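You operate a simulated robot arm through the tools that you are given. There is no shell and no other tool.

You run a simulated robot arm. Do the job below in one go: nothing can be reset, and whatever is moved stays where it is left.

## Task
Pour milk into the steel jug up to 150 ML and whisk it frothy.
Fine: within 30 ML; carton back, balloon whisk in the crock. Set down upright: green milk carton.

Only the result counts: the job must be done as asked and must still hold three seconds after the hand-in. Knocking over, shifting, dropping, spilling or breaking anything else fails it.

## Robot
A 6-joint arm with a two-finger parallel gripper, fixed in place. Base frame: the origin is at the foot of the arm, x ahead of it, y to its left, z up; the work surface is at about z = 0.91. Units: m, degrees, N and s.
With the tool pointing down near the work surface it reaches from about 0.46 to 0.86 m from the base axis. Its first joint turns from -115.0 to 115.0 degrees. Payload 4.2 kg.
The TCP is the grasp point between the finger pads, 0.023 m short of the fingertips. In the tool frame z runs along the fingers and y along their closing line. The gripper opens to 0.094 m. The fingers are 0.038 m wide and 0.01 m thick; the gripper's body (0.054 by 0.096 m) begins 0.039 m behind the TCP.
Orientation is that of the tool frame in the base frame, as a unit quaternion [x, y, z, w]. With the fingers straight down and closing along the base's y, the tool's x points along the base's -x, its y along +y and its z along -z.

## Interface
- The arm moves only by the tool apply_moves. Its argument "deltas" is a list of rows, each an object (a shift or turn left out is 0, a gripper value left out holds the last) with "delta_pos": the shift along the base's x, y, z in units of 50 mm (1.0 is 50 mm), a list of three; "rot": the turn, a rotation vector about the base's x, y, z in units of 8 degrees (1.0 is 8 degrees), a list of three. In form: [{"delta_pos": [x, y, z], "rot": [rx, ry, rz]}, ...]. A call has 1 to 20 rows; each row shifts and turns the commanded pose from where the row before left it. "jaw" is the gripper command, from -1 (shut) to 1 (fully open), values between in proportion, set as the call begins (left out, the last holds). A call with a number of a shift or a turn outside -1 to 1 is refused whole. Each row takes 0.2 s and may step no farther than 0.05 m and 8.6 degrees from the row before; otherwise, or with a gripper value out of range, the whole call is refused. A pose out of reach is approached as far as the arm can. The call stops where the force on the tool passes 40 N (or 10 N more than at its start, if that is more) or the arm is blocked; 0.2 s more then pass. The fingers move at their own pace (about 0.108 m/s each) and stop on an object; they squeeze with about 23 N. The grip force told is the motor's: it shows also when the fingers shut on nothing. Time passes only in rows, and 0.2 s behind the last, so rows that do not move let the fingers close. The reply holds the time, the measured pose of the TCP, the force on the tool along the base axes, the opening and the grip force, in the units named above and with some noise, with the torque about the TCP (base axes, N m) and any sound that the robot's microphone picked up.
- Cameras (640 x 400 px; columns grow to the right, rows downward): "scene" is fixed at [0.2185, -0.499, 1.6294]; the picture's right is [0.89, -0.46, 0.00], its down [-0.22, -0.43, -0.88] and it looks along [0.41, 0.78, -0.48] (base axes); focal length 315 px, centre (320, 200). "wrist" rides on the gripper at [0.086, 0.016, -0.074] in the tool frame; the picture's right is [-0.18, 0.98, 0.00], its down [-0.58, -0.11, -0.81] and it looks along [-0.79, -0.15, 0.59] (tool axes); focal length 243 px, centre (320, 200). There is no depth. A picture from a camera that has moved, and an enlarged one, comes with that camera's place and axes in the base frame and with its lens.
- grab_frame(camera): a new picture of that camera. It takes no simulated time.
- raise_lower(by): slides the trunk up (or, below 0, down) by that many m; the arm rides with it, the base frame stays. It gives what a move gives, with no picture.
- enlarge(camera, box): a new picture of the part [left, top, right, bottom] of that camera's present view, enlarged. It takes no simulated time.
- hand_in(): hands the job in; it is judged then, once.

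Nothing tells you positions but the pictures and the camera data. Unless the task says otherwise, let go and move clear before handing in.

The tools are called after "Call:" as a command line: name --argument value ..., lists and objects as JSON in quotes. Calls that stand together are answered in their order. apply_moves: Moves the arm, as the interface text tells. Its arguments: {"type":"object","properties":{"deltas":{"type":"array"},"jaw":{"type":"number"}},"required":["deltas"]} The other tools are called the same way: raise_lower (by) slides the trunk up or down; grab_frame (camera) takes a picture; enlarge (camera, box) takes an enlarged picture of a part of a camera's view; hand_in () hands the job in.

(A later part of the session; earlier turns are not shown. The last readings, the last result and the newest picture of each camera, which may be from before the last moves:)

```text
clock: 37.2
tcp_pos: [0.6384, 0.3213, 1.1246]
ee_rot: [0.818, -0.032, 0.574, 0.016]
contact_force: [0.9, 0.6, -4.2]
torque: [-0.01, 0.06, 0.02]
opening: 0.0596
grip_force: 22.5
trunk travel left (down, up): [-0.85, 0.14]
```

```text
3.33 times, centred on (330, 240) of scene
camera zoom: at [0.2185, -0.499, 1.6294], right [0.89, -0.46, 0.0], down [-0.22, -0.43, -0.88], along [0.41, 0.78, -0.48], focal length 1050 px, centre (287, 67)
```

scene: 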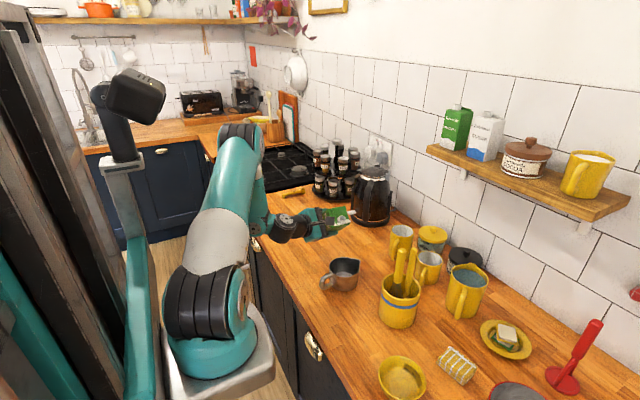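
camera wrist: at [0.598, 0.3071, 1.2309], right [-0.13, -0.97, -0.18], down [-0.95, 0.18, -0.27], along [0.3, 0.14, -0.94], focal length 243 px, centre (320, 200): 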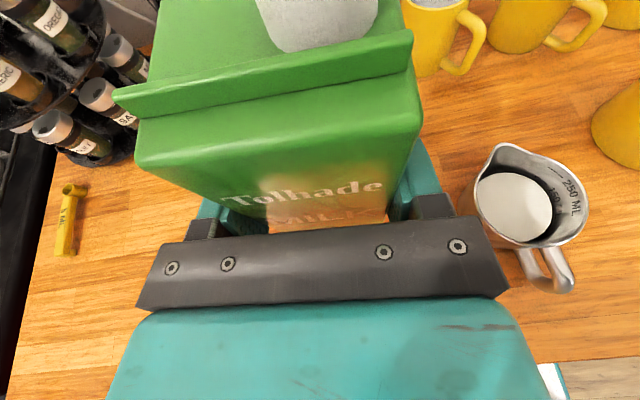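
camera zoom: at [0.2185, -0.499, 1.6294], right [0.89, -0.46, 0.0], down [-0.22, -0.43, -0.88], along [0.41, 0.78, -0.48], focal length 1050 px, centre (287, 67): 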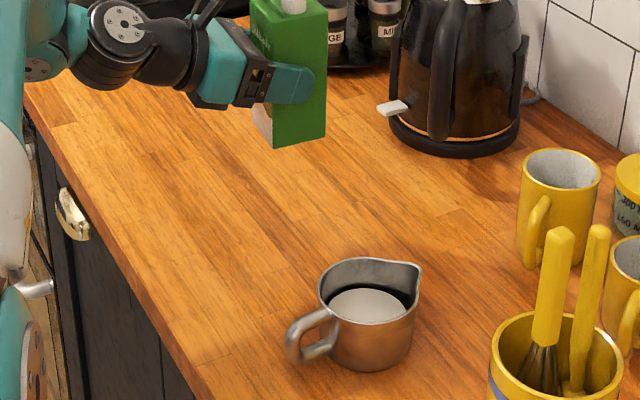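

Call:
enlarge --camera "wrist" --box '[470, 140, 600, 260]'

Call:
apply_moves --deltas '[{}]'

Call:
apply_moves --deltas '[{}]'

Call:
apply_moves --deltas '[{}]'

Call:
apply_moves --deltas '[{}]'

Call:
apply_moves --deltas '[{}]'

Call:
apply_moves --deltas '[{}]'

```text
3.33 times, centred on (535, 200) of wrist
camera zoom: at [0.598, 0.3071, 1.2309], right [-0.13, -0.97, -0.18], down [-0.95, 0.18, -0.27], along [0.3, 0.14, -0.94], focal length 809 px, centre (-397, 200)
```

zoom: 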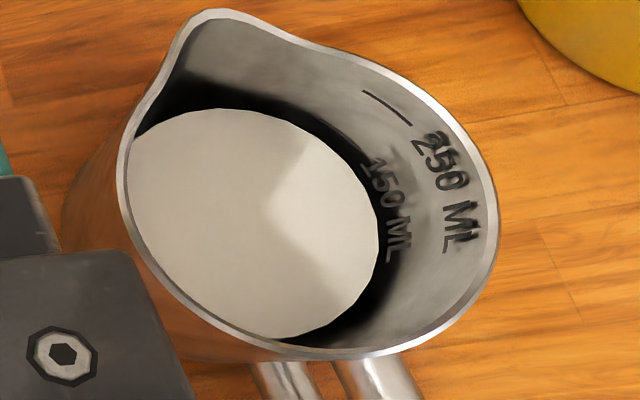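

```text
clock: 37.6
tcp_pos: [0.6375, 0.3202, 1.1241]
ee_rot: [0.818, -0.032, 0.574, 0.016]
contact_force: [-0.4, 0.2, -3.3]
torque: [0.01, 0.04, 0.01]
opening: 0.0597
grip_force: 22.9
trunk travel left (down, up): [-0.85, 0.14]
```

```text
clock: 38.0
tcp_pos: [0.6388, 0.3212, 1.1258]
ee_rot: [0.818, -0.032, 0.574, 0.016]
contact_force: [-0.6, 0.2, -3.7]
torque: [0.0, 0.03, 0.01]
opening: 0.0599
grip_force: 23.0
trunk travel left (down, up): [-0.85, 0.14]
```

```text
clock: 38.4
tcp_pos: [0.6381, 0.3216, 1.1243]
ee_rot: [0.818, -0.032, 0.574, 0.016]
contact_force: [-0.4, 0.5, -3.8]
torque: [0.01, 0.06, -0.03]
opening: 0.0598
grip_force: 23.1
trunk travel left (down, up): [-0.85, 0.14]
```

```text
clock: 38.8
tcp_pos: [0.638, 0.3211, 1.125]
ee_rot: [0.817, -0.033, 0.575, 0.016]
contact_force: [-0.6, -0.2, -3.7]
torque: [0.0, 0.04, 0.01]
opening: 0.0603
grip_force: 22.9
trunk travel left (down, up): [-0.85, 0.14]
```

```text
clock: 39.2
tcp_pos: [0.6385, 0.3225, 1.1246]
ee_rot: [0.818, -0.033, 0.574, 0.016]
contact_force: [0.1, -0.2, -2.9]
torque: [0.05, 0.02, -0.02]
opening: 0.0598
grip_force: 23.5
trunk travel left (down, up): [-0.85, 0.14]
```

```text
clock: 39.6
tcp_pos: [0.6377, 0.3209, 1.1245]
ee_rot: [0.818, -0.032, 0.574, 0.016]
contact_force: [0.7, -0.3, -3.3]
torque: [0.0, 0.0, -0.01]
opening: 0.0599
grip_force: 22.9
trunk travel left (down, up): [-0.85, 0.14]
```

The force sensor doesn't register the poured milk, so I'm relying on vision. I'll zoom in on the marks.

Call:
enlarge --camera "wrist" --box '[520, 155, 580, 215]'

Call:
enlarge --camera "scene" --box '[325, 250, 365, 290]'

```text
6.67 times, centred on (550, 185) of wrist
camera zoom: at [0.5981, 0.3068, 1.2308], right [-0.13, -0.97, -0.18], down [-0.95, 0.18, -0.27], along [0.3, 0.14, -0.94], focal length 1618 px, centre (-1213, 300)
```

zoom: 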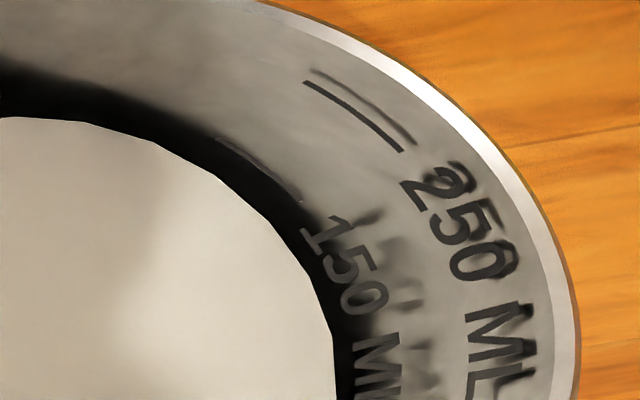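

```text
10.00 times, centred on (345, 270) of scene
camera zoom: at [0.2185, -0.499, 1.6294], right [0.89, -0.46, 0.0], down [-0.22, -0.43, -0.88], along [0.41, 0.78, -0.48], focal length 3149 px, centre (70, -500)
```

zoom: 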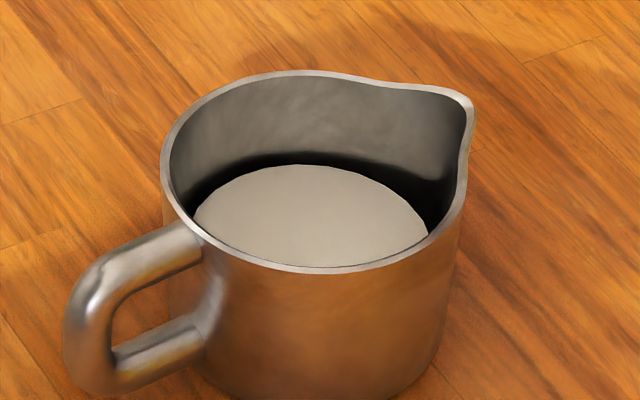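

The milk surface and the 150 mark agree within a couple of millimetres by my geometry. To confirm, I'll tilt the carton slightly away from the jug so the camera gets a shallower view of the mark.

Call:
apply_moves --deltas '[{"rot": [-0.8, 0, 0], "delta_pos": [0, 0, -0.4]}, {"rot": [-0.8, 0, 0], "delta_pos": [0, 0, -0.4]}, {"rot": [-0.8, 0, 0], "delta_pos": [0, 0, -0.4]}, {"rot": [-0.7, 0, 0], "delta_pos": [0, 0, -0.3]}, {}]'

Call:
grab_frame --camera "wrist"

Call:
enlarge --camera "wrist" --box '[480, 60, 640, 180]'

```text
clock: 40.8
tcp_pos: [0.6379, 0.3208, 1.0498]
ee_rot: [0.795, 0.092, 0.568, 0.191]
contact_force: [0.1, -0.7, -3.5]
torque: [0.04, 0.06, 0.01]
opening: 0.0598
grip_force: 22.8
trunk travel left (down, up): [-0.85, 0.14]
```

```text
taken
camera wrist: at [0.5981, 0.3532, 1.1517], right [-0.13, -0.96, 0.24], down [-0.95, 0.05, -0.32], along [0.3, -0.27, -0.92], focal length 243 px, centre (320, 200)
```

wrist: 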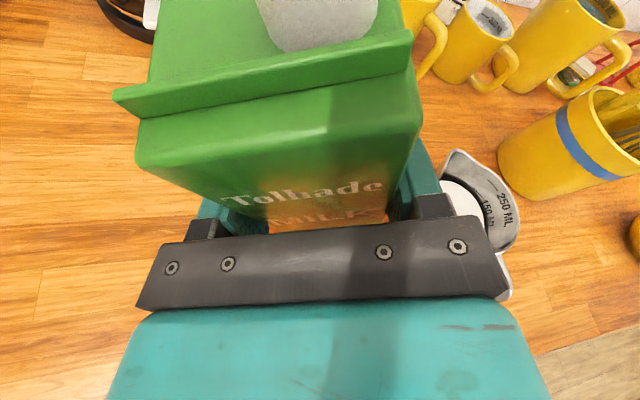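

```text
3.33 times, centred on (560, 120) of wrist
camera zoom: at [0.5981, 0.3532, 1.1517], right [-0.13, -0.96, 0.24], down [-0.95, 0.05, -0.32], along [0.3, -0.27, -0.92], focal length 809 px, centre (-480, 467)
```

zoom: 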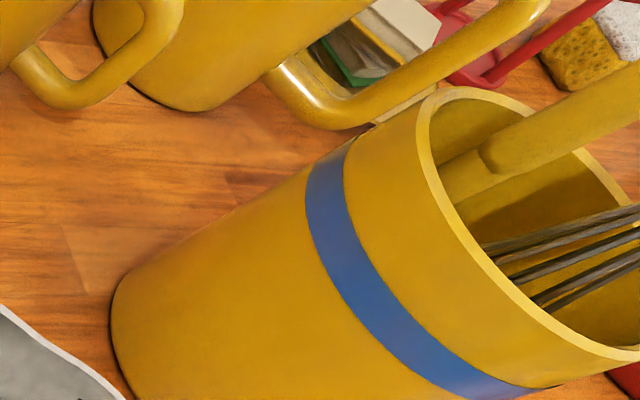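

Call:
enlarge --camera "wrist" --box '[430, 145, 530, 245]'

Call:
enlarge --camera "wrist" --box '[460, 170, 520, 230]'

```text
4.00 times, centred on (480, 195) of wrist
camera zoom: at [0.5981, 0.3532, 1.1517], right [-0.13, -0.96, 0.24], down [-0.95, 0.05, -0.32], along [0.3, -0.27, -0.92], focal length 970 px, centre (-320, 220)
```

zoom: 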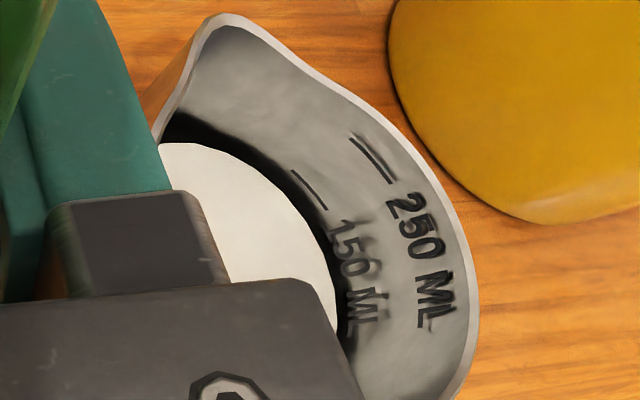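

```text
6.67 times, centred on (490, 200) of wrist
camera zoom: at [0.5981, 0.3532, 1.1517], right [-0.13, -0.96, 0.24], down [-0.95, 0.05, -0.32], along [0.3, -0.27, -0.92], focal length 1618 px, centre (-813, 200)
```

zoom: 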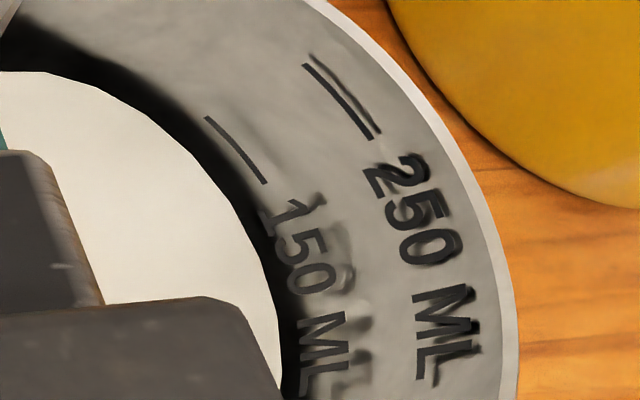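

There may be a small shortfall, and the dark ring around the milk makes the reading ambiguous. I'll take a sharper look from the scene camera.

Call:
enlarge --camera "scene" --box '[328, 252, 376, 282]'

Call:
enlarge --camera "wrist" --box '[450, 160, 500, 210]'

```text
13.33 times, centred on (352, 267) of scene
camera zoom: at [0.2185, -0.499, 1.6294], right [0.89, -0.46, 0.0], down [-0.22, -0.43, -0.88], along [0.41, 0.78, -0.48], focal length 4198 px, centre (-107, -693)
```

zoom: 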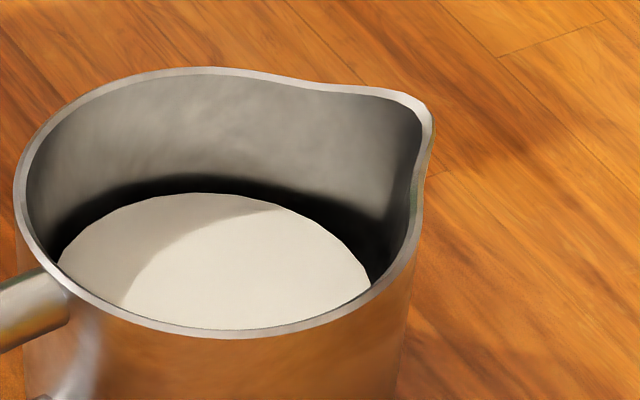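

```text
8.00 times, centred on (475, 185) of wrist
camera zoom: at [0.5981, 0.3532, 1.1517], right [-0.13, -0.96, 0.24], down [-0.95, 0.05, -0.32], along [0.3, -0.27, -0.92], focal length 1941 px, centre (-920, 320)
```

zoom: 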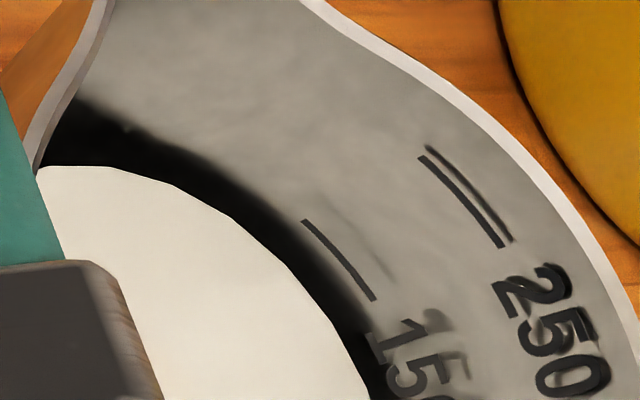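

Comparing several views, the milk sits about 5 mm below the 150 mark, so there is roughly 120 to 125 ml in the jug. I'll go back and pour about 25 to 30 ml more, with a target tilt of about 72 degrees.

Call:
apply_moves --deltas '[{"rot": [0.8, 0, 0], "delta_pos": [0, 0, 0.3]}, {"rot": [0.8, 0, 0], "delta_pos": [0, 0, 0.3]}, {"rot": [0.8, 0, 0], "delta_pos": [0, 0, 0.3]}, {"rot": [0.7, 0, 0], "delta_pos": [0, 0, 0.2]}, {"delta_pos": [-0.02, -0.4, 0]}, {"delta_pos": [-0.03, -0.5, 0]}, {"delta_pos": [-0.03, -0.5, 0]}, {"delta_pos": [-0.02, -0.46, 0]}, {}]'

Call:
apply_moves --deltas '[{"rot": [0.9, 0, 0]}, {"rot": [0.9, 0, 0]}, {"rot": [0.9, 0, 0]}, {"rot": [0.9, 0, 0]}, {"rot": [0.9, 0, 0], "delta_pos": [0, 0, -0.2]}, {"rot": [0.9, 0, 0], "delta_pos": [0, 0, -0.3]}, {"rot": [0.9, 0, 0], "delta_pos": [0, 0, -0.3]}, {"rot": [0.9, 0, 0], "delta_pos": [0, 0, -0.2]}, {}]'

Call:
enlarge --camera "scene" --box '[310, 210, 370, 300]'

```text
clock: 42.8
tcp_pos: [0.6319, 0.2288, 1.1052]
ee_rot: [0.818, -0.033, 0.573, 0.016]
contact_force: [-0.3, 0.6, -3.9]
torque: [0.02, 0.01, -0.01]
opening: 0.0598
grip_force: 22.7
trunk travel left (down, up): [-0.85, 0.14]
```

```text
clock: 44.8
tcp_pos: [0.6327, 0.2283, 1.0549]
ee_rot: [0.725, -0.305, 0.487, -0.38]
contact_force: [0.6, 0.2, -3.4]
torque: [-0.02, 0.03, 0.01]
opening: 0.0597
grip_force: 22.7
trunk travel left (down, up): [-0.85, 0.14]
```

```text
4.44 times, centred on (340, 255) of scene
camera zoom: at [0.2185, -0.499, 1.6294], right [0.89, -0.46, 0.0], down [-0.22, -0.43, -0.88], along [0.41, 0.78, -0.48], focal length 1400 px, centre (231, -44)
```

zoom: 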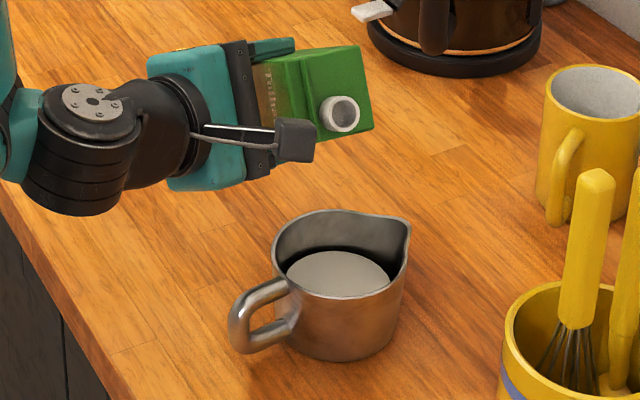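

Now at 57.6 degrees with no flow. I'll tilt to 68, then 72, and watch the level.

Call:
apply_moves --deltas '[{"rot": [0.7, 0, 0]}, {"rot": [0.6, 0, 0]}, {"rot": [0.5, 0, 0]}, {}, {}, {}, {}]'

Call:
enlarge --camera "scene" --box '[328, 252, 376, 282]'

Call:
apply_moves --deltas '[{}, {}, {}]'

Call:
enlarge --camera "scene" --box '[328, 252, 376, 282]'

```text
clock: 46.4
tcp_pos: [0.6344, 0.2278, 1.0552]
ee_rot: [0.671, -0.364, 0.445, -0.467]
contact_force: [-0.1, -0.4, -3.3]
torque: [-0.01, 0.05, 0.0]
opening: 0.0599
grip_force: 23.2
trunk travel left (down, up): [-0.85, 0.14]
```

```text
13.33 times, centred on (352, 267) of scene
camera zoom: at [0.2185, -0.499, 1.6294], right [0.89, -0.46, 0.0], down [-0.22, -0.43, -0.88], along [0.41, 0.78, -0.48], focal length 4198 px, centre (-107, -693)
```

zoom: 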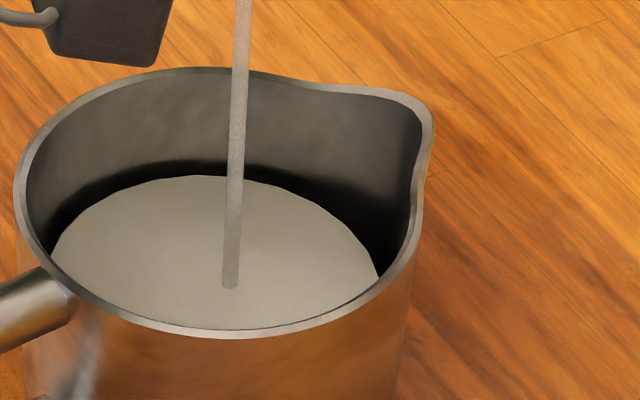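

```text
clock: 47.2
tcp_pos: [0.6357, 0.2276, 1.0551]
ee_rot: [0.671, -0.364, 0.445, -0.467]
contact_force: [0.2, 0.5, -3.0]
torque: [-0.02, 0.06, -0.03]
opening: 0.0599
grip_force: 22.5
trunk travel left (down, up): [-0.85, 0.14]
```

```text
13.33 times, centred on (352, 267) of scene
camera zoom: at [0.2185, -0.499, 1.6294], right [0.89, -0.46, 0.0], down [-0.22, -0.43, -0.88], along [0.41, 0.78, -0.48], focal length 4198 px, centre (-107, -693)
```

zoom: 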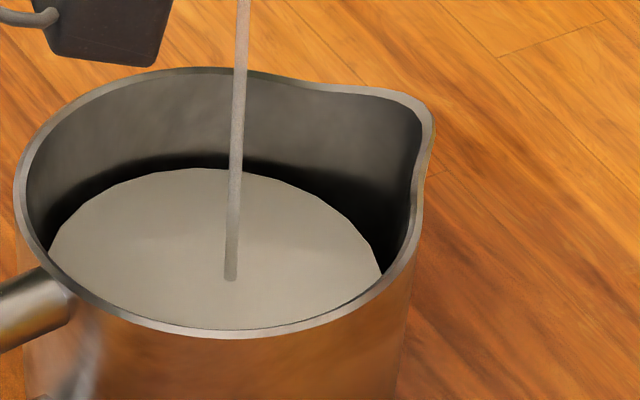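

The surface has risen about 7 mm, roughly 30 ml. I'll stop here and tilt back.

Call:
apply_moves --deltas '[{"rot": [-1, 0, 0]}, {"rot": [-1, 0, 0]}, {"rot": [-1, 0, 0]}, {"rot": [-1, 0, 0]}, {"rot": [-1, 0, 0], "delta_pos": [0, 0, 0.2]}, {"rot": [-1, 0, 0], "delta_pos": [0, 0, 0.2]}, {"rot": [-1, 0, 0], "delta_pos": [0, 0, 0.2]}, {"rot": [-1, 0, 0], "delta_pos": [0, 0, 0.2]}, {"rot": [-1, 0, 0], "delta_pos": [0, 0, 0.2]}, {}]'

Call:
apply_moves --deltas '[{"delta_pos": [0, 0.4, 0.2]}, {"delta_pos": [0, 0.5, 0.2]}, {"delta_pos": [0.06, 0.5, 0]}, {"delta_pos": [0.07, 0.45, 0]}, {"rot": [-0.8, 0, 0], "delta_pos": [0, 0, -0.4]}, {"rot": [-0.8, 0, 0], "delta_pos": [0, 0, -0.4]}, {"rot": [-0.8, 0, 0], "delta_pos": [0, 0, -0.4]}, {"rot": [-0.7, 0, 0], "delta_pos": [0, 0, -0.3]}, {}]'

Call:
enlarge --camera "wrist" --box '[450, 160, 500, 210]'

Call:
enlarge --camera "wrist" --box '[460, 170, 520, 230]'

Call:
enlarge --camera "scene" --box '[328, 252, 376, 282]'

```text
clock: 49.4
tcp_pos: [0.6341, 0.2295, 1.1049]
ee_rot: [0.818, -0.033, 0.574, 0.018]
contact_force: [0.3, 1.0, -3.8]
torque: [-0.02, 0.08, 0.02]
opening: 0.06
grip_force: 22.9
trunk travel left (down, up): [-0.85, 0.14]
```

```text
clock: 51.4
tcp_pos: [0.6414, 0.3208, 1.0497]
ee_rot: [0.795, 0.093, 0.568, 0.192]
contact_force: [-0.6, 0.1, -3.6]
torque: [0.0, -0.01, 0.01]
opening: 0.0599
grip_force: 23.4
trunk travel left (down, up): [-0.85, 0.14]
```

```text
8.00 times, centred on (475, 185) of wrist
camera zoom: at [0.6006, 0.3526, 1.1519], right [-0.13, -0.96, 0.24], down [-0.95, 0.05, -0.32], along [0.3, -0.27, -0.92], focal length 1941 px, centre (-920, 320)
```

zoom: 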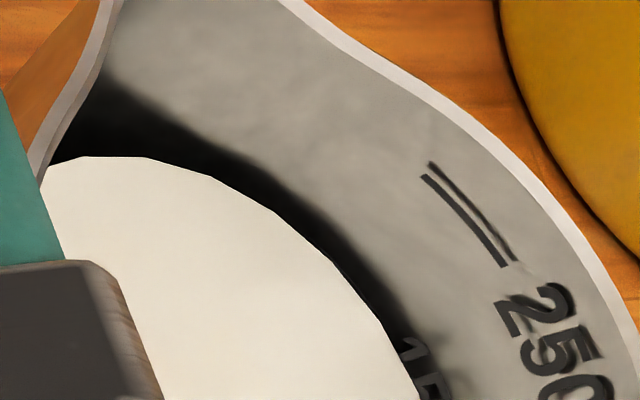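

```text
6.67 times, centred on (490, 200) of wrist
camera zoom: at [0.6006, 0.3526, 1.1519], right [-0.13, -0.96, 0.24], down [-0.95, 0.05, -0.32], along [0.3, -0.27, -0.92], focal length 1618 px, centre (-813, 200)
```

zoom: 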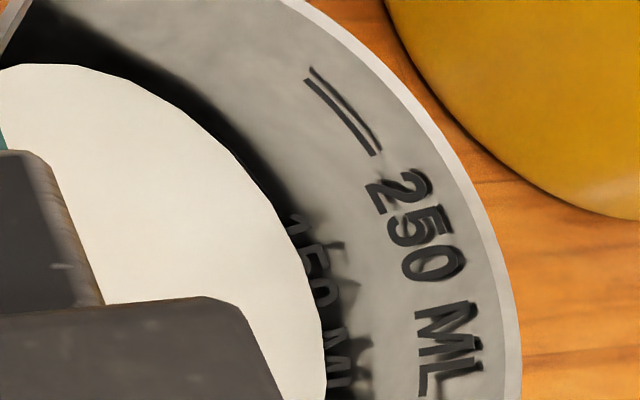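

```text
13.33 times, centred on (352, 267) of scene
camera zoom: at [0.2185, -0.499, 1.6294], right [0.89, -0.46, 0.0], down [-0.22, -0.43, -0.88], along [0.41, 0.78, -0.48], focal length 4198 px, centre (-107, -693)
```

zoom: 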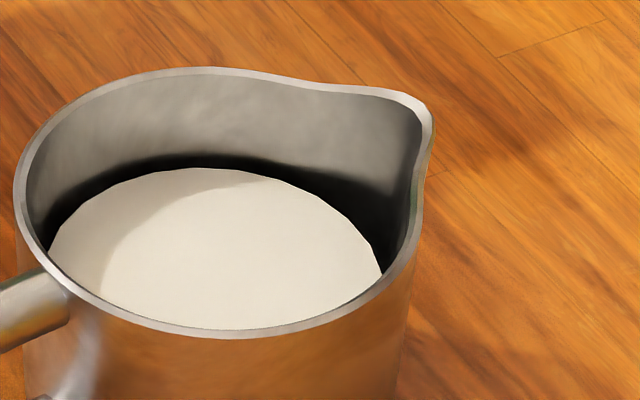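

The milk surface now coincides with the 150 tick, so the volume is right. I'll level the carton and put it back where it stood.

Call:
apply_moves --deltas '[{"rot": [0.8, 0, 0]}, {"rot": [0.8, 0, 0]}, {"rot": [0.8, 0, 0]}, {"rot": [0.7, 0, 0]}, {"delta_pos": [0, 0, -0.3]}, {"delta_pos": [0, 0, -0.3]}, {}]'

Call:
enlarge --camera "scene" --box '[270, 180, 370, 280]'

```text
clock: 53.0
tcp_pos: [0.6408, 0.3196, 1.0188]
ee_rot: [0.818, -0.032, 0.574, 0.016]
contact_force: [0.2, 0.2, -3.5]
torque: [-0.01, 0.04, 0.01]
opening: 0.0602
grip_force: 23.3
trunk travel left (down, up): [-0.85, 0.14]
```

```text
4.00 times, centred on (320, 230) of scene
camera zoom: at [0.2185, -0.499, 1.6294], right [0.89, -0.46, 0.0], down [-0.22, -0.43, -0.88], along [0.41, 0.78, -0.48], focal length 1260 px, centre (320, 80)
```

zoom: 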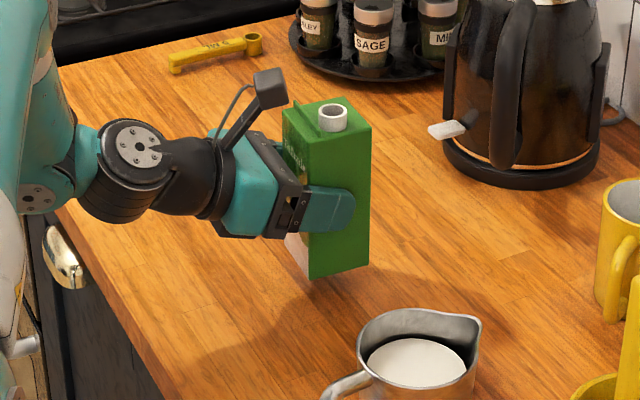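

The carton is upright. I'll lower it slowly.

Call:
apply_moves --deltas '[{"delta_pos": [0, 0.02, -0.2]}, {"delta_pos": [0, 0, -0.2]}, {"delta_pos": [0, 0, -0.12]}, {}]'

Call:
apply_moves --deltas '[{"delta_pos": [0, 0, -0.06]}, {"delta_pos": [0, 0, -0.04]}, {}]'

Call:
enlarge --camera "scene" --box '[270, 180, 370, 280]'

```text
clock: 54.0
tcp_pos: [0.6421, 0.3205, 0.993]
ee_rot: [0.818, -0.032, 0.574, 0.016]
contact_force: [0.1, 0.3, -3.7]
torque: [-0.02, 0.03, -0.02]
opening: 0.0597
grip_force: 23.3
trunk travel left (down, up): [-0.85, 0.14]
```

```text
clock: 54.8
tcp_pos: [0.641, 0.3211, 0.9886]
ee_rot: [0.818, -0.033, 0.574, 0.016]
contact_force: [0.2, -0.8, -3.5]
torque: [-0.02, 0.05, -0.01]
opening: 0.0599
grip_force: 22.8
trunk travel left (down, up): [-0.85, 0.14]
```

```text
4.00 times, centred on (320, 230) of scene
camera zoom: at [0.2185, -0.499, 1.6294], right [0.89, -0.46, 0.0], down [-0.22, -0.43, -0.88], along [0.41, 0.78, -0.48], focal length 1260 px, centre (320, 80)
```

zoom: 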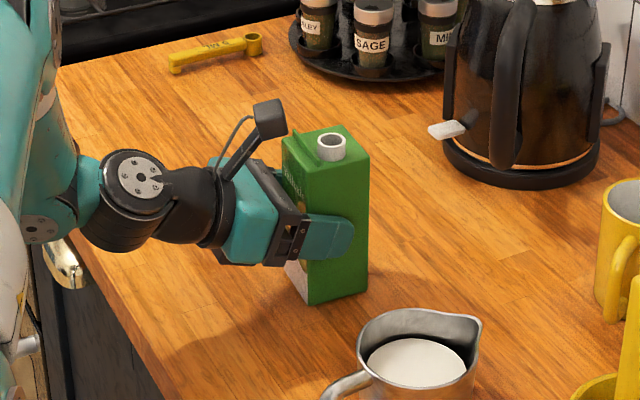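

The force still shows the full weight, so there is a small gap left. I'll go down in 2 mm steps.

Call:
apply_moves --deltas '[{"delta_pos": [0, 0, -0.03]}, {}]'

Call:
apply_moves --deltas '[{"delta_pos": [0, 0, -0.03]}, {}]'

Call:
apply_moves --deltas '[{}]'

```text
clock: 55.4
tcp_pos: [0.6397, 0.3214, 0.9894]
ee_rot: [0.817, -0.032, 0.575, 0.016]
contact_force: [-0.5, -0.4, 0.5]
torque: [-0.17, 0.16, 0.0]
opening: 0.0598
grip_force: 22.5
trunk travel left (down, up): [-0.85, 0.14]
```

```text
clock: 56.0
tcp_pos: [0.6402, 0.32, 0.9887]
ee_rot: [0.816, -0.033, 0.576, 0.016]
contact_force: [-1.3, -3.1, 17.2]
torque: [-0.86, 0.45, 0.07]
opening: 0.0602
grip_force: 22.9
trunk travel left (down, up): [-0.85, 0.14]
```

```text
clock: 56.4
tcp_pos: [0.6412, 0.3224, 0.9881]
ee_rot: [0.817, -0.034, 0.575, 0.016]
contact_force: [1.8, -2.1, 22.7]
torque: [-0.93, 0.35, 0.12]
opening: 0.0602
grip_force: 22.8
trunk travel left (down, up): [-0.85, 0.14]
```

The carton is seated and I'm pressing slightly. I'll ease up 1.5 mm and release.

Call:
apply_moves --deltas '[{"delta_pos": [0, 0, 0.03]}, {}]'

Call:
apply_moves --deltas '[{}, {}, {}, {}]' --jaw 1

Call:
grab_frame --camera "wrist"

Call:
enlarge --camera "scene" --box '[270, 180, 370, 280]'

```text
clock: 57.0
tcp_pos: [0.6409, 0.3205, 0.9874]
ee_rot: [0.817, -0.034, 0.575, 0.017]
contact_force: [7.4, 0.5, 16.6]
torque: [-0.64, -0.22, 0.23]
opening: 0.0599
grip_force: 22.5
trunk travel left (down, up): [-0.85, 0.14]
```

```text
clock: 58.0
tcp_pos: [0.64, 0.3206, 0.9874]
ee_rot: [0.818, -0.033, 0.575, 0.017]
contact_force: [0.0, -0.5, -0.2]
torque: [-0.03, -0.02, 0.0]
opening: 0.0937
grip_force: 0.2
trunk travel left (down, up): [-0.85, 0.14]
```

```text
taken
camera wrist: at [0.6005, 0.3075, 1.0929], right [-0.13, -0.97, -0.18], down [-0.95, 0.18, -0.27], along [0.3, 0.14, -0.94], focal length 243 px, centre (320, 200)
```

wrist: 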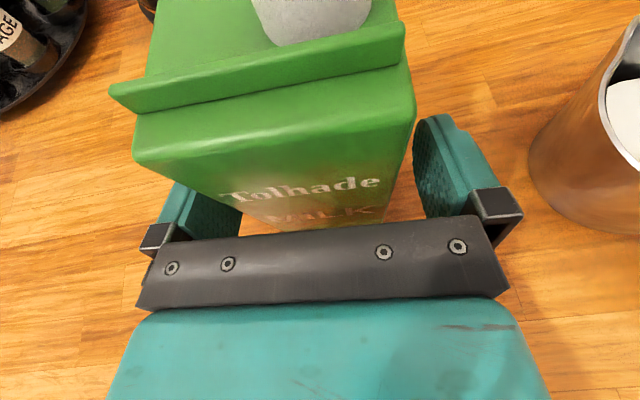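

```text
4.00 times, centred on (320, 230) of scene
camera zoom: at [0.2185, -0.499, 1.6294], right [0.89, -0.46, 0.0], down [-0.22, -0.43, -0.88], along [0.41, 0.78, -0.48], focal length 1260 px, centre (320, 80)
```

zoom: 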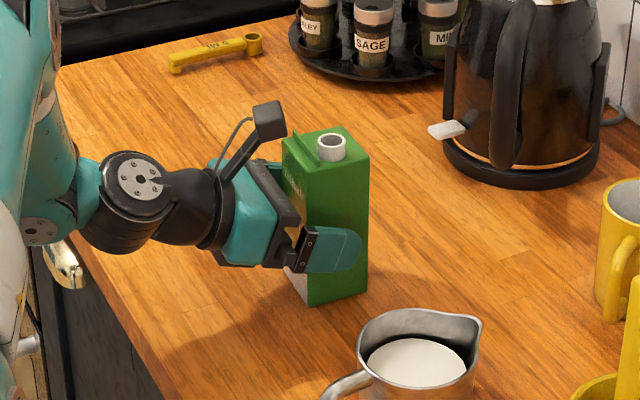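

The carton stands upright and released. I'll rise clear, bring the tool back to vertical and move toward the crock to study the whisk.

Call:
apply_moves --deltas '[{"delta_pos": [0, 0, 0.5]}, {"delta_pos": [0, 0, 0.8]}, {"delta_pos": [0, 0, 0.9]}, {"delta_pos": [0, 0, 0.9]}, {"delta_pos": [0, 0, 0.9]}, {"delta_pos": [0, 0, 0.9]}, {"delta_pos": [0, 0, 0.9]}, {"delta_pos": [0, 0, 0.6]}]'

Call:
apply_moves --deltas '[{"rot": [0, 0, 0.5]}, {"rot": [0, 1, 0], "delta_pos": [0, -0.3, 0]}, {"rot": [0, 1, 0], "delta_pos": [0, -0.5, 0]}, {"rot": [0, 1, 0], "delta_pos": [0, -0.5, 0]}, {"rot": [0, 1, 0], "delta_pos": [0, -0.5, 0]}, {"rot": [0, 1, 0], "delta_pos": [0, -0.5, 0]}, {"rot": [0, 1, 0], "delta_pos": [0, -0.5, 0]}, {"rot": [0, 1, 0], "delta_pos": [0, -0.5, 0]}, {"rot": [0, 1, 0], "delta_pos": [0, -0.5, 0]}, {"rot": [0, 0.75, 0], "delta_pos": [0, -0.5, 0]}, {}]'

Call:
grab_frame --camera "wrist"

Call:
grab_frame --camera "scene"

```text
clock: 59.8
tcp_pos: [0.6394, 0.3209, 1.308]
ee_rot: [0.818, -0.032, 0.574, 0.016]
contact_force: [0.0, 0.3, 1.1]
torque: [0.03, -0.01, 0.0]
opening: 0.094
grip_force: 0.0
trunk travel left (down, up): [-0.85, 0.14]
```

```text
clock: 62.2
tcp_pos: [0.6412, 0.1064, 1.3092]
ee_rot: [1.0, -0.006, 0.001, -0.001]
contact_force: [0.2, -1.3, -0.3]
torque: [0.03, 0.0, -0.01]
opening: 0.0937
grip_force: 0.1
trunk travel left (down, up): [-0.85, 0.14]
```

```text
taken
camera wrist: at [0.7287, 0.0894, 1.382], right [-0.19, -0.98, 0.0], down [-0.58, 0.11, 0.81], along [-0.79, 0.16, -0.59], focal length 243 px, centre (320, 200)
```

wrist: 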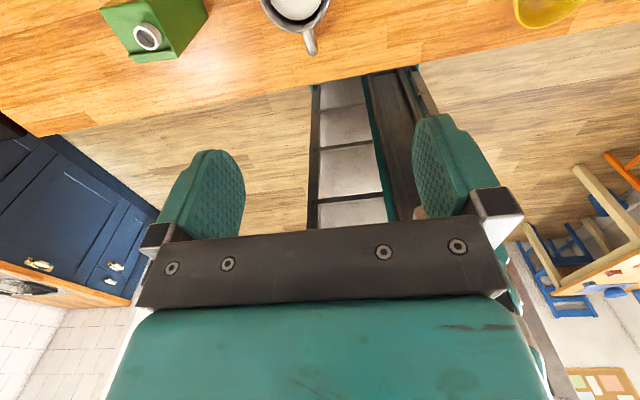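

```text
taken
```

scene: 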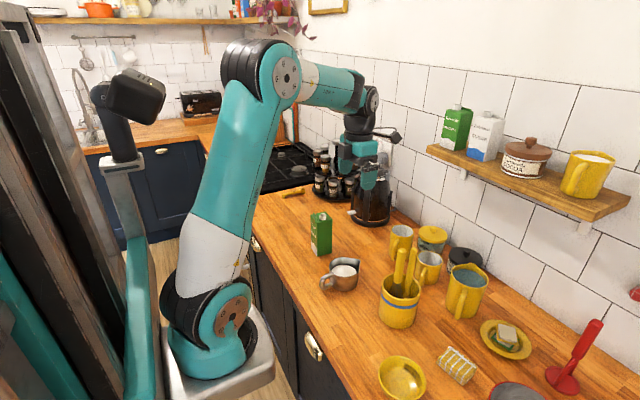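

I'll rotate back to the original yaw so the camera looks forward, and shift toward the crock.

Call:
apply_moves --deltas '[{"rot": [0, 0, -1], "delta_pos": [-0.2, -0.2, 0]}, {"rot": [0, 0, -1], "delta_pos": [-0.2, -0.2, 0]}, {"rot": [0, 0, -1], "delta_pos": [-0.2, -0.2, 0]}, {"rot": [0, 0, -1], "delta_pos": [-0.2, -0.2, 0]}, {"rot": [0, 0, -1], "delta_pos": [-0.2, -0.2, 0]}, {"rot": [0, 0, -1], "delta_pos": [-0.2, -0.2, 0]}, {"rot": [0, 0, -1], "delta_pos": [-0.2, -0.2, 0]}, {"rot": [0, 0, -1], "delta_pos": [-0.2, -0.2, 0]}, {"rot": [0, 0, -1], "delta_pos": [-0.2, -0.2, 0]}, {"rot": [0, 0, -1], "delta_pos": [-0.2, -0.2, 0]}, {"rot": [0, 0, -1]}, {"rot": [0, 0, -1]}, {"rot": [0, 0, -1]}, {"rot": [0, 0, -1]}, {"rot": [0, 0, -1]}, {"rot": [0, 0, -1]}, {"rot": [0, 0, -1]}, {"rot": [0, 0, -1]}, {"rot": [0, 0, -1]}, {"rot": [0, 0, -1]}]'

Call:
apply_moves --deltas '[{"rot": [0, 0, -1]}, {"rot": [0, 0, -1]}, {"rot": [0, 0, -0.5]}, {}]'

Call:
grab_frame --camera "wrist"

```text
clock: 66.4
tcp_pos: [0.54, 0.0052, 1.3085]
ee_rot: [-0.167, 0.986, -0.002, -0.001]
contact_force: [-0.1, -0.3, 0.4]
torque: [0.02, 0.0, -0.01]
opening: 0.0939
grip_force: 0.1
trunk travel left (down, up): [-0.85, 0.14]
```

```text
clock: 67.4
tcp_pos: [0.5405, 0.0078, 1.3063]
ee_rot: [0.006, 1.0, -0.001, -0.002]
contact_force: [-0.7, 0.7, -0.1]
torque: [0.01, 0.0, -0.02]
opening: 0.0942
grip_force: 0.1
trunk travel left (down, up): [-0.85, 0.14]
```

```text
taken
camera wrist: at [0.4563, 0.0234, 1.3809], right [0.2, 0.98, 0.0], down [0.58, -0.11, 0.8], along [0.79, -0.16, -0.59], focal length 243 px, centre (320, 200)
```

wrist: 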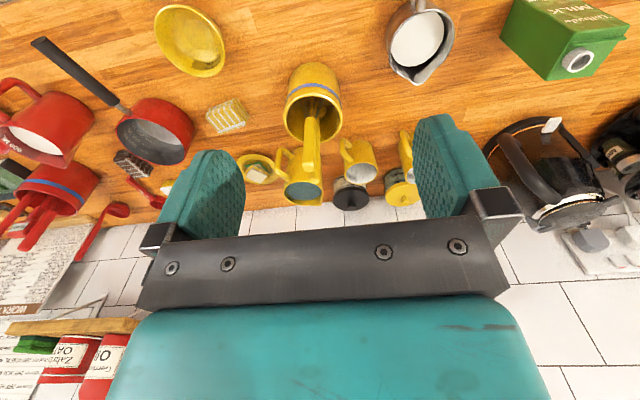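

Call:
enlarge --camera "wrist" --box '[260, 50, 380, 210]'

Call:
enlarge --camera "scene" --box '[370, 235, 440, 335]'

Call:
enlarge --camera "wrist" --box '[0, 150, 130, 250]'

Call:
enlarge --camera "wrist" --box '[370, 0, 470, 100]'

```text
2.50 times, centred on (320, 130) of wrist
camera zoom: at [0.4563, 0.0234, 1.3809], right [0.2, 0.98, 0.0], down [0.58, -0.11, 0.8], along [0.79, -0.16, -0.59], focal length 606 px, centre (320, 375)
```

zoom: 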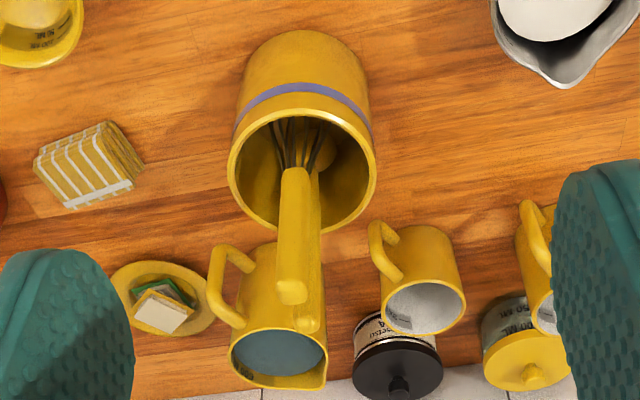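

```text
4.00 times, centred on (405, 285) of scene
camera zoom: at [0.2185, -0.499, 1.6294], right [0.89, -0.46, 0.0], down [-0.22, -0.43, -0.88], along [0.41, 0.78, -0.48], focal length 1260 px, centre (-20, -140)
```

zoom: 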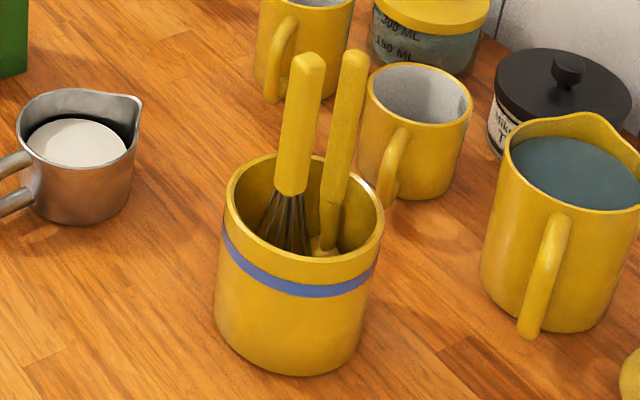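

```text
4.00 times, centred on (65, 200) of wrist
camera zoom: at [0.4563, 0.0234, 1.3809], right [0.2, 0.98, 0.0], down [0.58, -0.11, 0.8], along [0.79, -0.16, -0.59], focal length 970 px, centre (1340, 200)
```

zoom: 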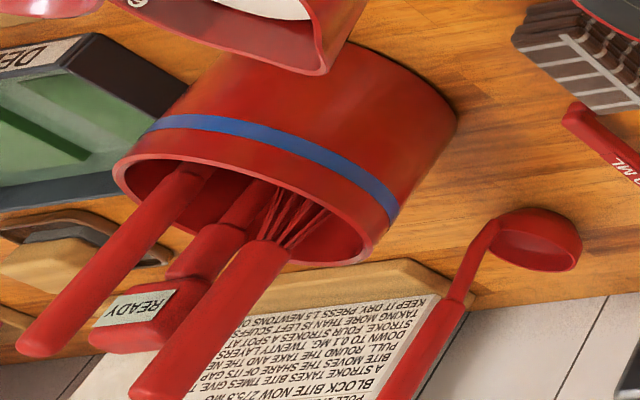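

```text
4.00 times, centred on (420, 50) of wrist
camera zoom: at [0.4563, 0.0234, 1.3809], right [0.2, 0.98, 0.0], down [0.58, -0.11, 0.8], along [0.79, -0.16, -0.59], focal length 970 px, centre (-80, 800)
```

zoom: 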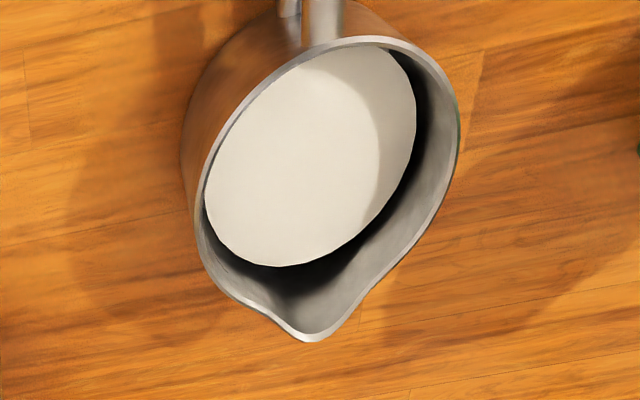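

The whisk handle is nearly vertical: its top is at about (0.688, -0.040, 1.147) and its lower end at (0.692, -0.040, 1.038). The other utensil's top is at about (0.727, -0.040, 1.140). I'll look into the crock more closely before grasping.

Call:
enlarge --camera "wrist" --box '[295, 85, 355, 135]'

Call:
enlarge --camera "scene" --box '[380, 265, 420, 310]'

Call:
enlarge --camera "scene" --box '[380, 240, 430, 290]'

```text
8.00 times, centred on (325, 110) of wrist
camera zoom: at [0.4563, 0.0234, 1.3809], right [0.2, 0.98, 0.0], down [0.58, -0.11, 0.8], along [0.79, -0.16, -0.59], focal length 1941 px, centre (280, 920)
```

zoom: 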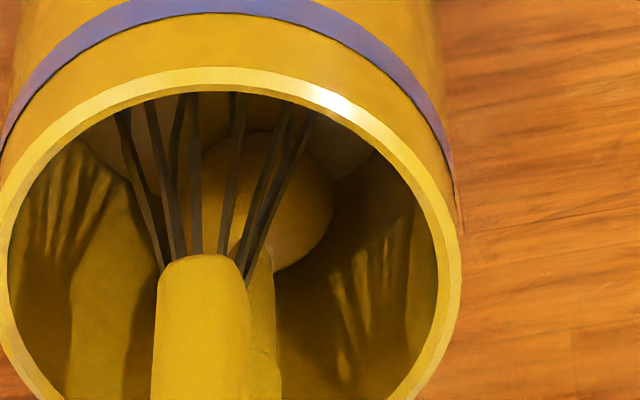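

```text
8.89 times, centred on (400, 288) of scene
camera zoom: at [0.2185, -0.499, 1.6294], right [0.89, -0.46, 0.0], down [-0.22, -0.43, -0.88], along [0.41, 0.78, -0.48], focal length 2799 px, centre (-391, -578)
```

zoom: 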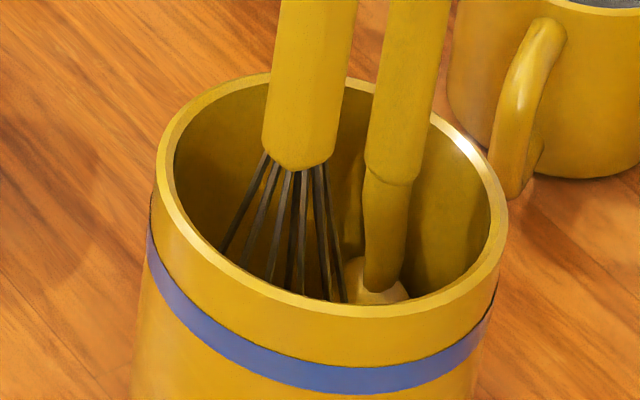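

```text
8.00 times, centred on (405, 265) of scene
camera zoom: at [0.2185, -0.499, 1.6294], right [0.89, -0.46, 0.0], down [-0.22, -0.43, -0.88], along [0.41, 0.78, -0.48], focal length 2519 px, centre (-360, -320)
```

zoom: 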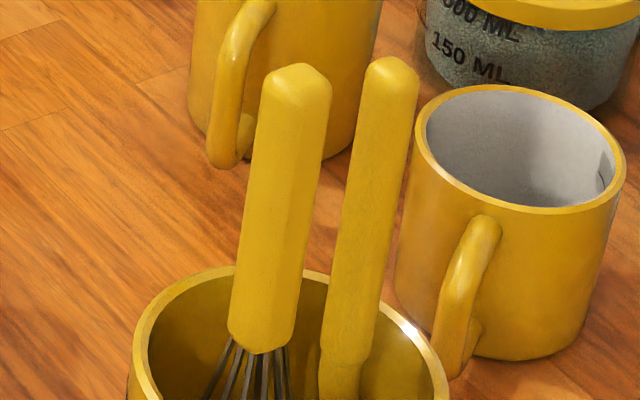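

The balloon wires hang freely and the handle is clear of the other utensil. I'll go above the handle and look again.

Call:
apply_moves --deltas '[{"delta_pos": [0.5, -0.16, -0.1]}, {"delta_pos": [0.6, -0.2, -0.2]}, {"delta_pos": [0.6, -0.2, -0.2]}, {"delta_pos": [0.6, -0.2, -0.2]}, {"delta_pos": [0.6, -0.2, -0.3]}, {}]'

Call:
grab_frame --camera "wrist"

Call:
enlarge --camera "scene" --box '[350, 180, 470, 320]'

```text
clock: 68.8
tcp_pos: [0.6857, -0.0422, 1.2567]
ee_rot: [0.006, 1.0, -0.001, -0.001]
contact_force: [0.4, -0.1, 0.1]
torque: [-0.03, 0.0, 0.0]
opening: 0.094
grip_force: 0.0
trunk travel left (down, up): [-0.85, 0.14]
```

```text
taken
camera wrist: at [0.6014, -0.0248, 1.3306], right [0.2, 0.98, 0.0], down [0.58, -0.11, 0.8], along [0.79, -0.16, -0.59], focal length 243 px, centre (320, 200)
```

wrist: 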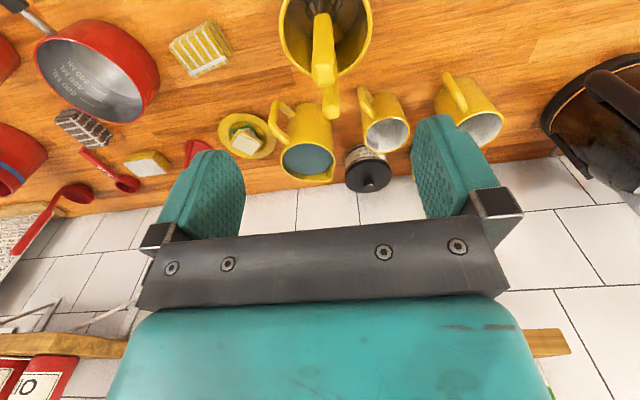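

```text
2.86 times, centred on (410, 250) of scene
camera zoom: at [0.2185, -0.499, 1.6294], right [0.89, -0.46, 0.0], down [-0.22, -0.43, -0.88], along [0.41, 0.78, -0.48], focal length 900 px, centre (63, 57)
```

zoom: 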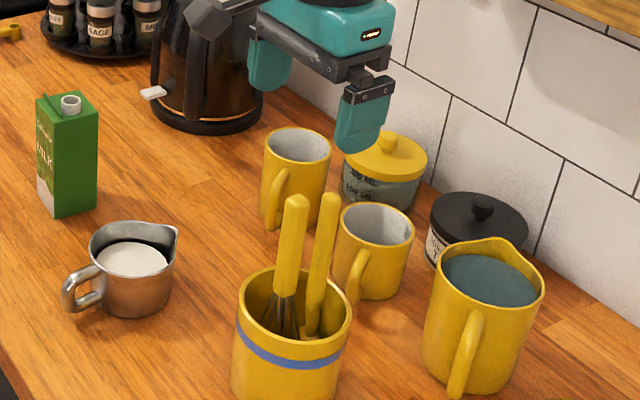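

The handle lines up with the prediction. I'll descend with the jaw open.

Call:
apply_moves --deltas '[{"delta_pos": [0.03, 0.02, -0.5]}, {"delta_pos": [0, 0, -0.5]}, {"delta_pos": [0, 0, -0.4]}, {}]'

Call:
grab_frame --camera "wrist"

Call:
enlarge --camera "scene" --box '[350, 200, 450, 320]'

```text
clock: 69.8
tcp_pos: [0.6857, -0.0419, 1.1883]
ee_rot: [0.006, 1.0, 0.0, -0.002]
contact_force: [0.1, 0.0, 0.1]
torque: [0.0, 0.0, 0.01]
opening: 0.0942
grip_force: 0.1
trunk travel left (down, up): [-0.85, 0.14]
```

```text
taken
camera wrist: at [0.6029, -0.0248, 1.2619], right [0.2, 0.98, 0.0], down [0.58, -0.11, 0.8], along [0.79, -0.16, -0.59], focal length 243 px, centre (320, 200)
```

wrist: 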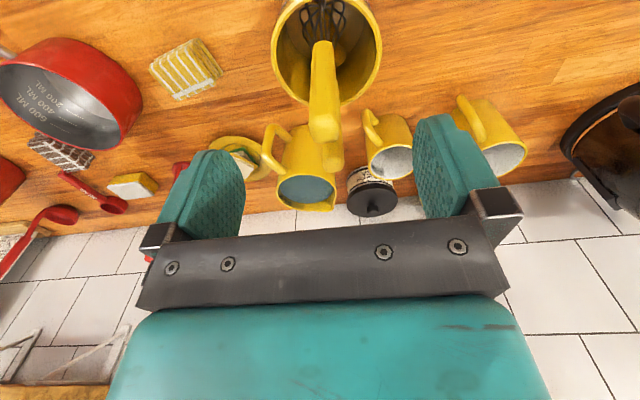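

```text
3.33 times, centred on (400, 260) of scene
camera zoom: at [0.2185, -0.499, 1.6294], right [0.89, -0.46, 0.0], down [-0.22, -0.43, -0.88], along [0.41, 0.78, -0.48], focal length 1050 px, centre (53, 0)
```

zoom: 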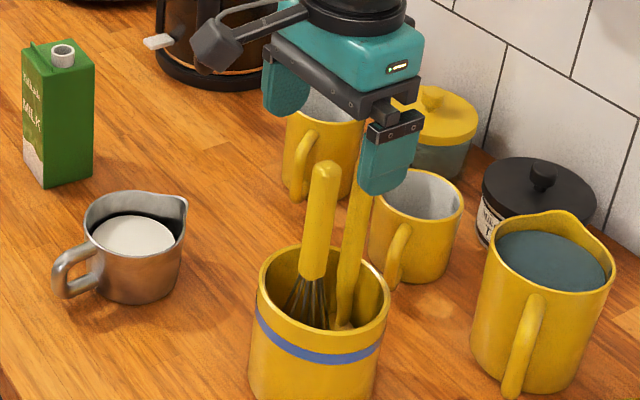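

Still on line. I'll descend to the grasp height and close on the whisk handle.

Call:
apply_moves --deltas '[{"delta_pos": [0.02, 0.02, -0.5]}, {"delta_pos": [0, 0, -0.5]}, {"delta_pos": [0, 0, -0.36]}, {}]'

Call:
grab_frame --camera "wrist"

Call:
enlarge --camera "scene" --box '[350, 200, 450, 320]'

```text
clock: 70.8
tcp_pos: [0.6862, -0.0408, 1.1191]
ee_rot: [0.005, 1.0, -0.001, 0.0]
contact_force: [0.2, 0.5, 0.2]
torque: [0.02, 0.04, -0.03]
opening: 0.0942
grip_force: 0.0
trunk travel left (down, up): [-0.85, 0.14]
```

```text
taken
camera wrist: at [0.6023, -0.0233, 1.1933], right [0.19, 0.98, 0.0], down [0.58, -0.11, 0.81], along [0.79, -0.16, -0.59], focal length 243 px, centre (320, 200)
```

wrist: 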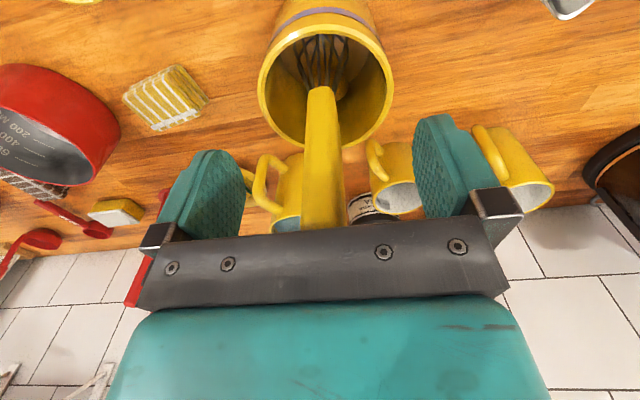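

```text
3.33 times, centred on (400, 260) of scene
camera zoom: at [0.2185, -0.499, 1.6294], right [0.89, -0.46, 0.0], down [-0.22, -0.43, -0.88], along [0.41, 0.78, -0.48], focal length 1050 px, centre (53, 0)
```

zoom: 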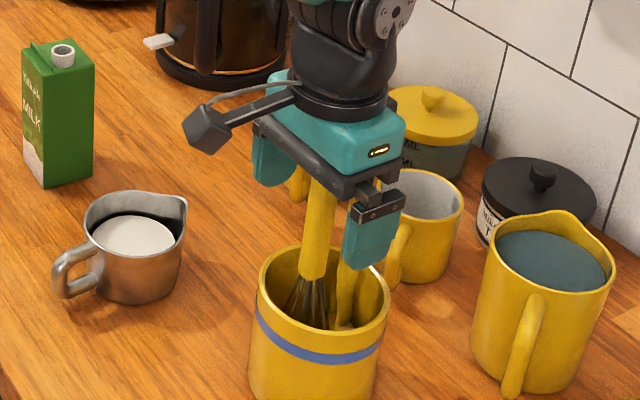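

The handle is centred between the fingers, so I'll close.

Call:
apply_moves --deltas '[{}, {}, {}, {}, {}]' --jaw -1

Call:
apply_moves --deltas '[{"delta_pos": [0, 0, 0.2]}, {"delta_pos": [0, 0, 0.3]}, {}]'

Call:
enlarge --camera "scene" --box '[350, 200, 450, 320]'

Call:
grab_frame --camera "wrist"

```text
clock: 72.0
tcp_pos: [0.6864, -0.0392, 1.1183]
ee_rot: [0.006, 1.0, -0.001, -0.002]
contact_force: [0.9, 0.6, 0.3]
torque: [-0.01, -0.02, 0.0]
opening: 0.0176
grip_force: 23.3
trunk travel left (down, up): [-0.85, 0.14]
```

```text
clock: 72.8
tcp_pos: [0.6859, -0.0396, 1.145]
ee_rot: [0.006, 1.0, -0.002, -0.002]
contact_force: [0.3, -0.1, -0.8]
torque: [-0.01, 0.0, -0.02]
opening: 0.0177
grip_force: 22.9
trunk travel left (down, up): [-0.85, 0.14]
```

```text
3.33 times, centred on (400, 260) of scene
camera zoom: at [0.2185, -0.499, 1.6294], right [0.89, -0.46, 0.0], down [-0.22, -0.43, -0.88], along [0.41, 0.78, -0.48], focal length 1050 px, centre (53, 0)
```

zoom: 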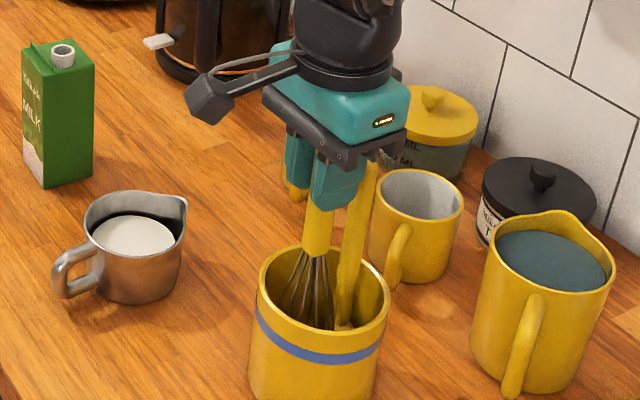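

```text
taken
camera wrist: at [0.6027, -0.0222, 1.2176], right [0.19, 0.98, 0.0], down [0.58, -0.11, 0.8], along [0.79, -0.16, -0.59], focal length 243 px, centre (320, 200)
```

wrist: 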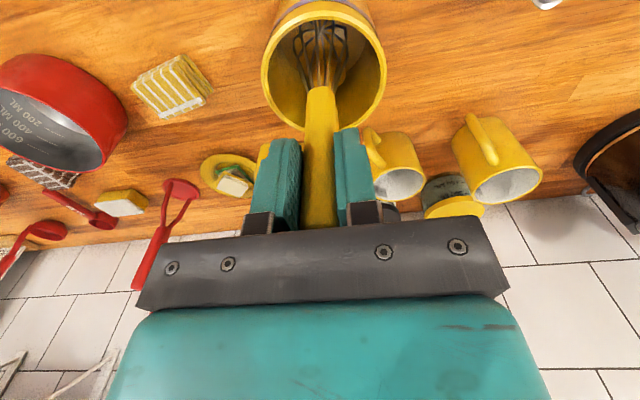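

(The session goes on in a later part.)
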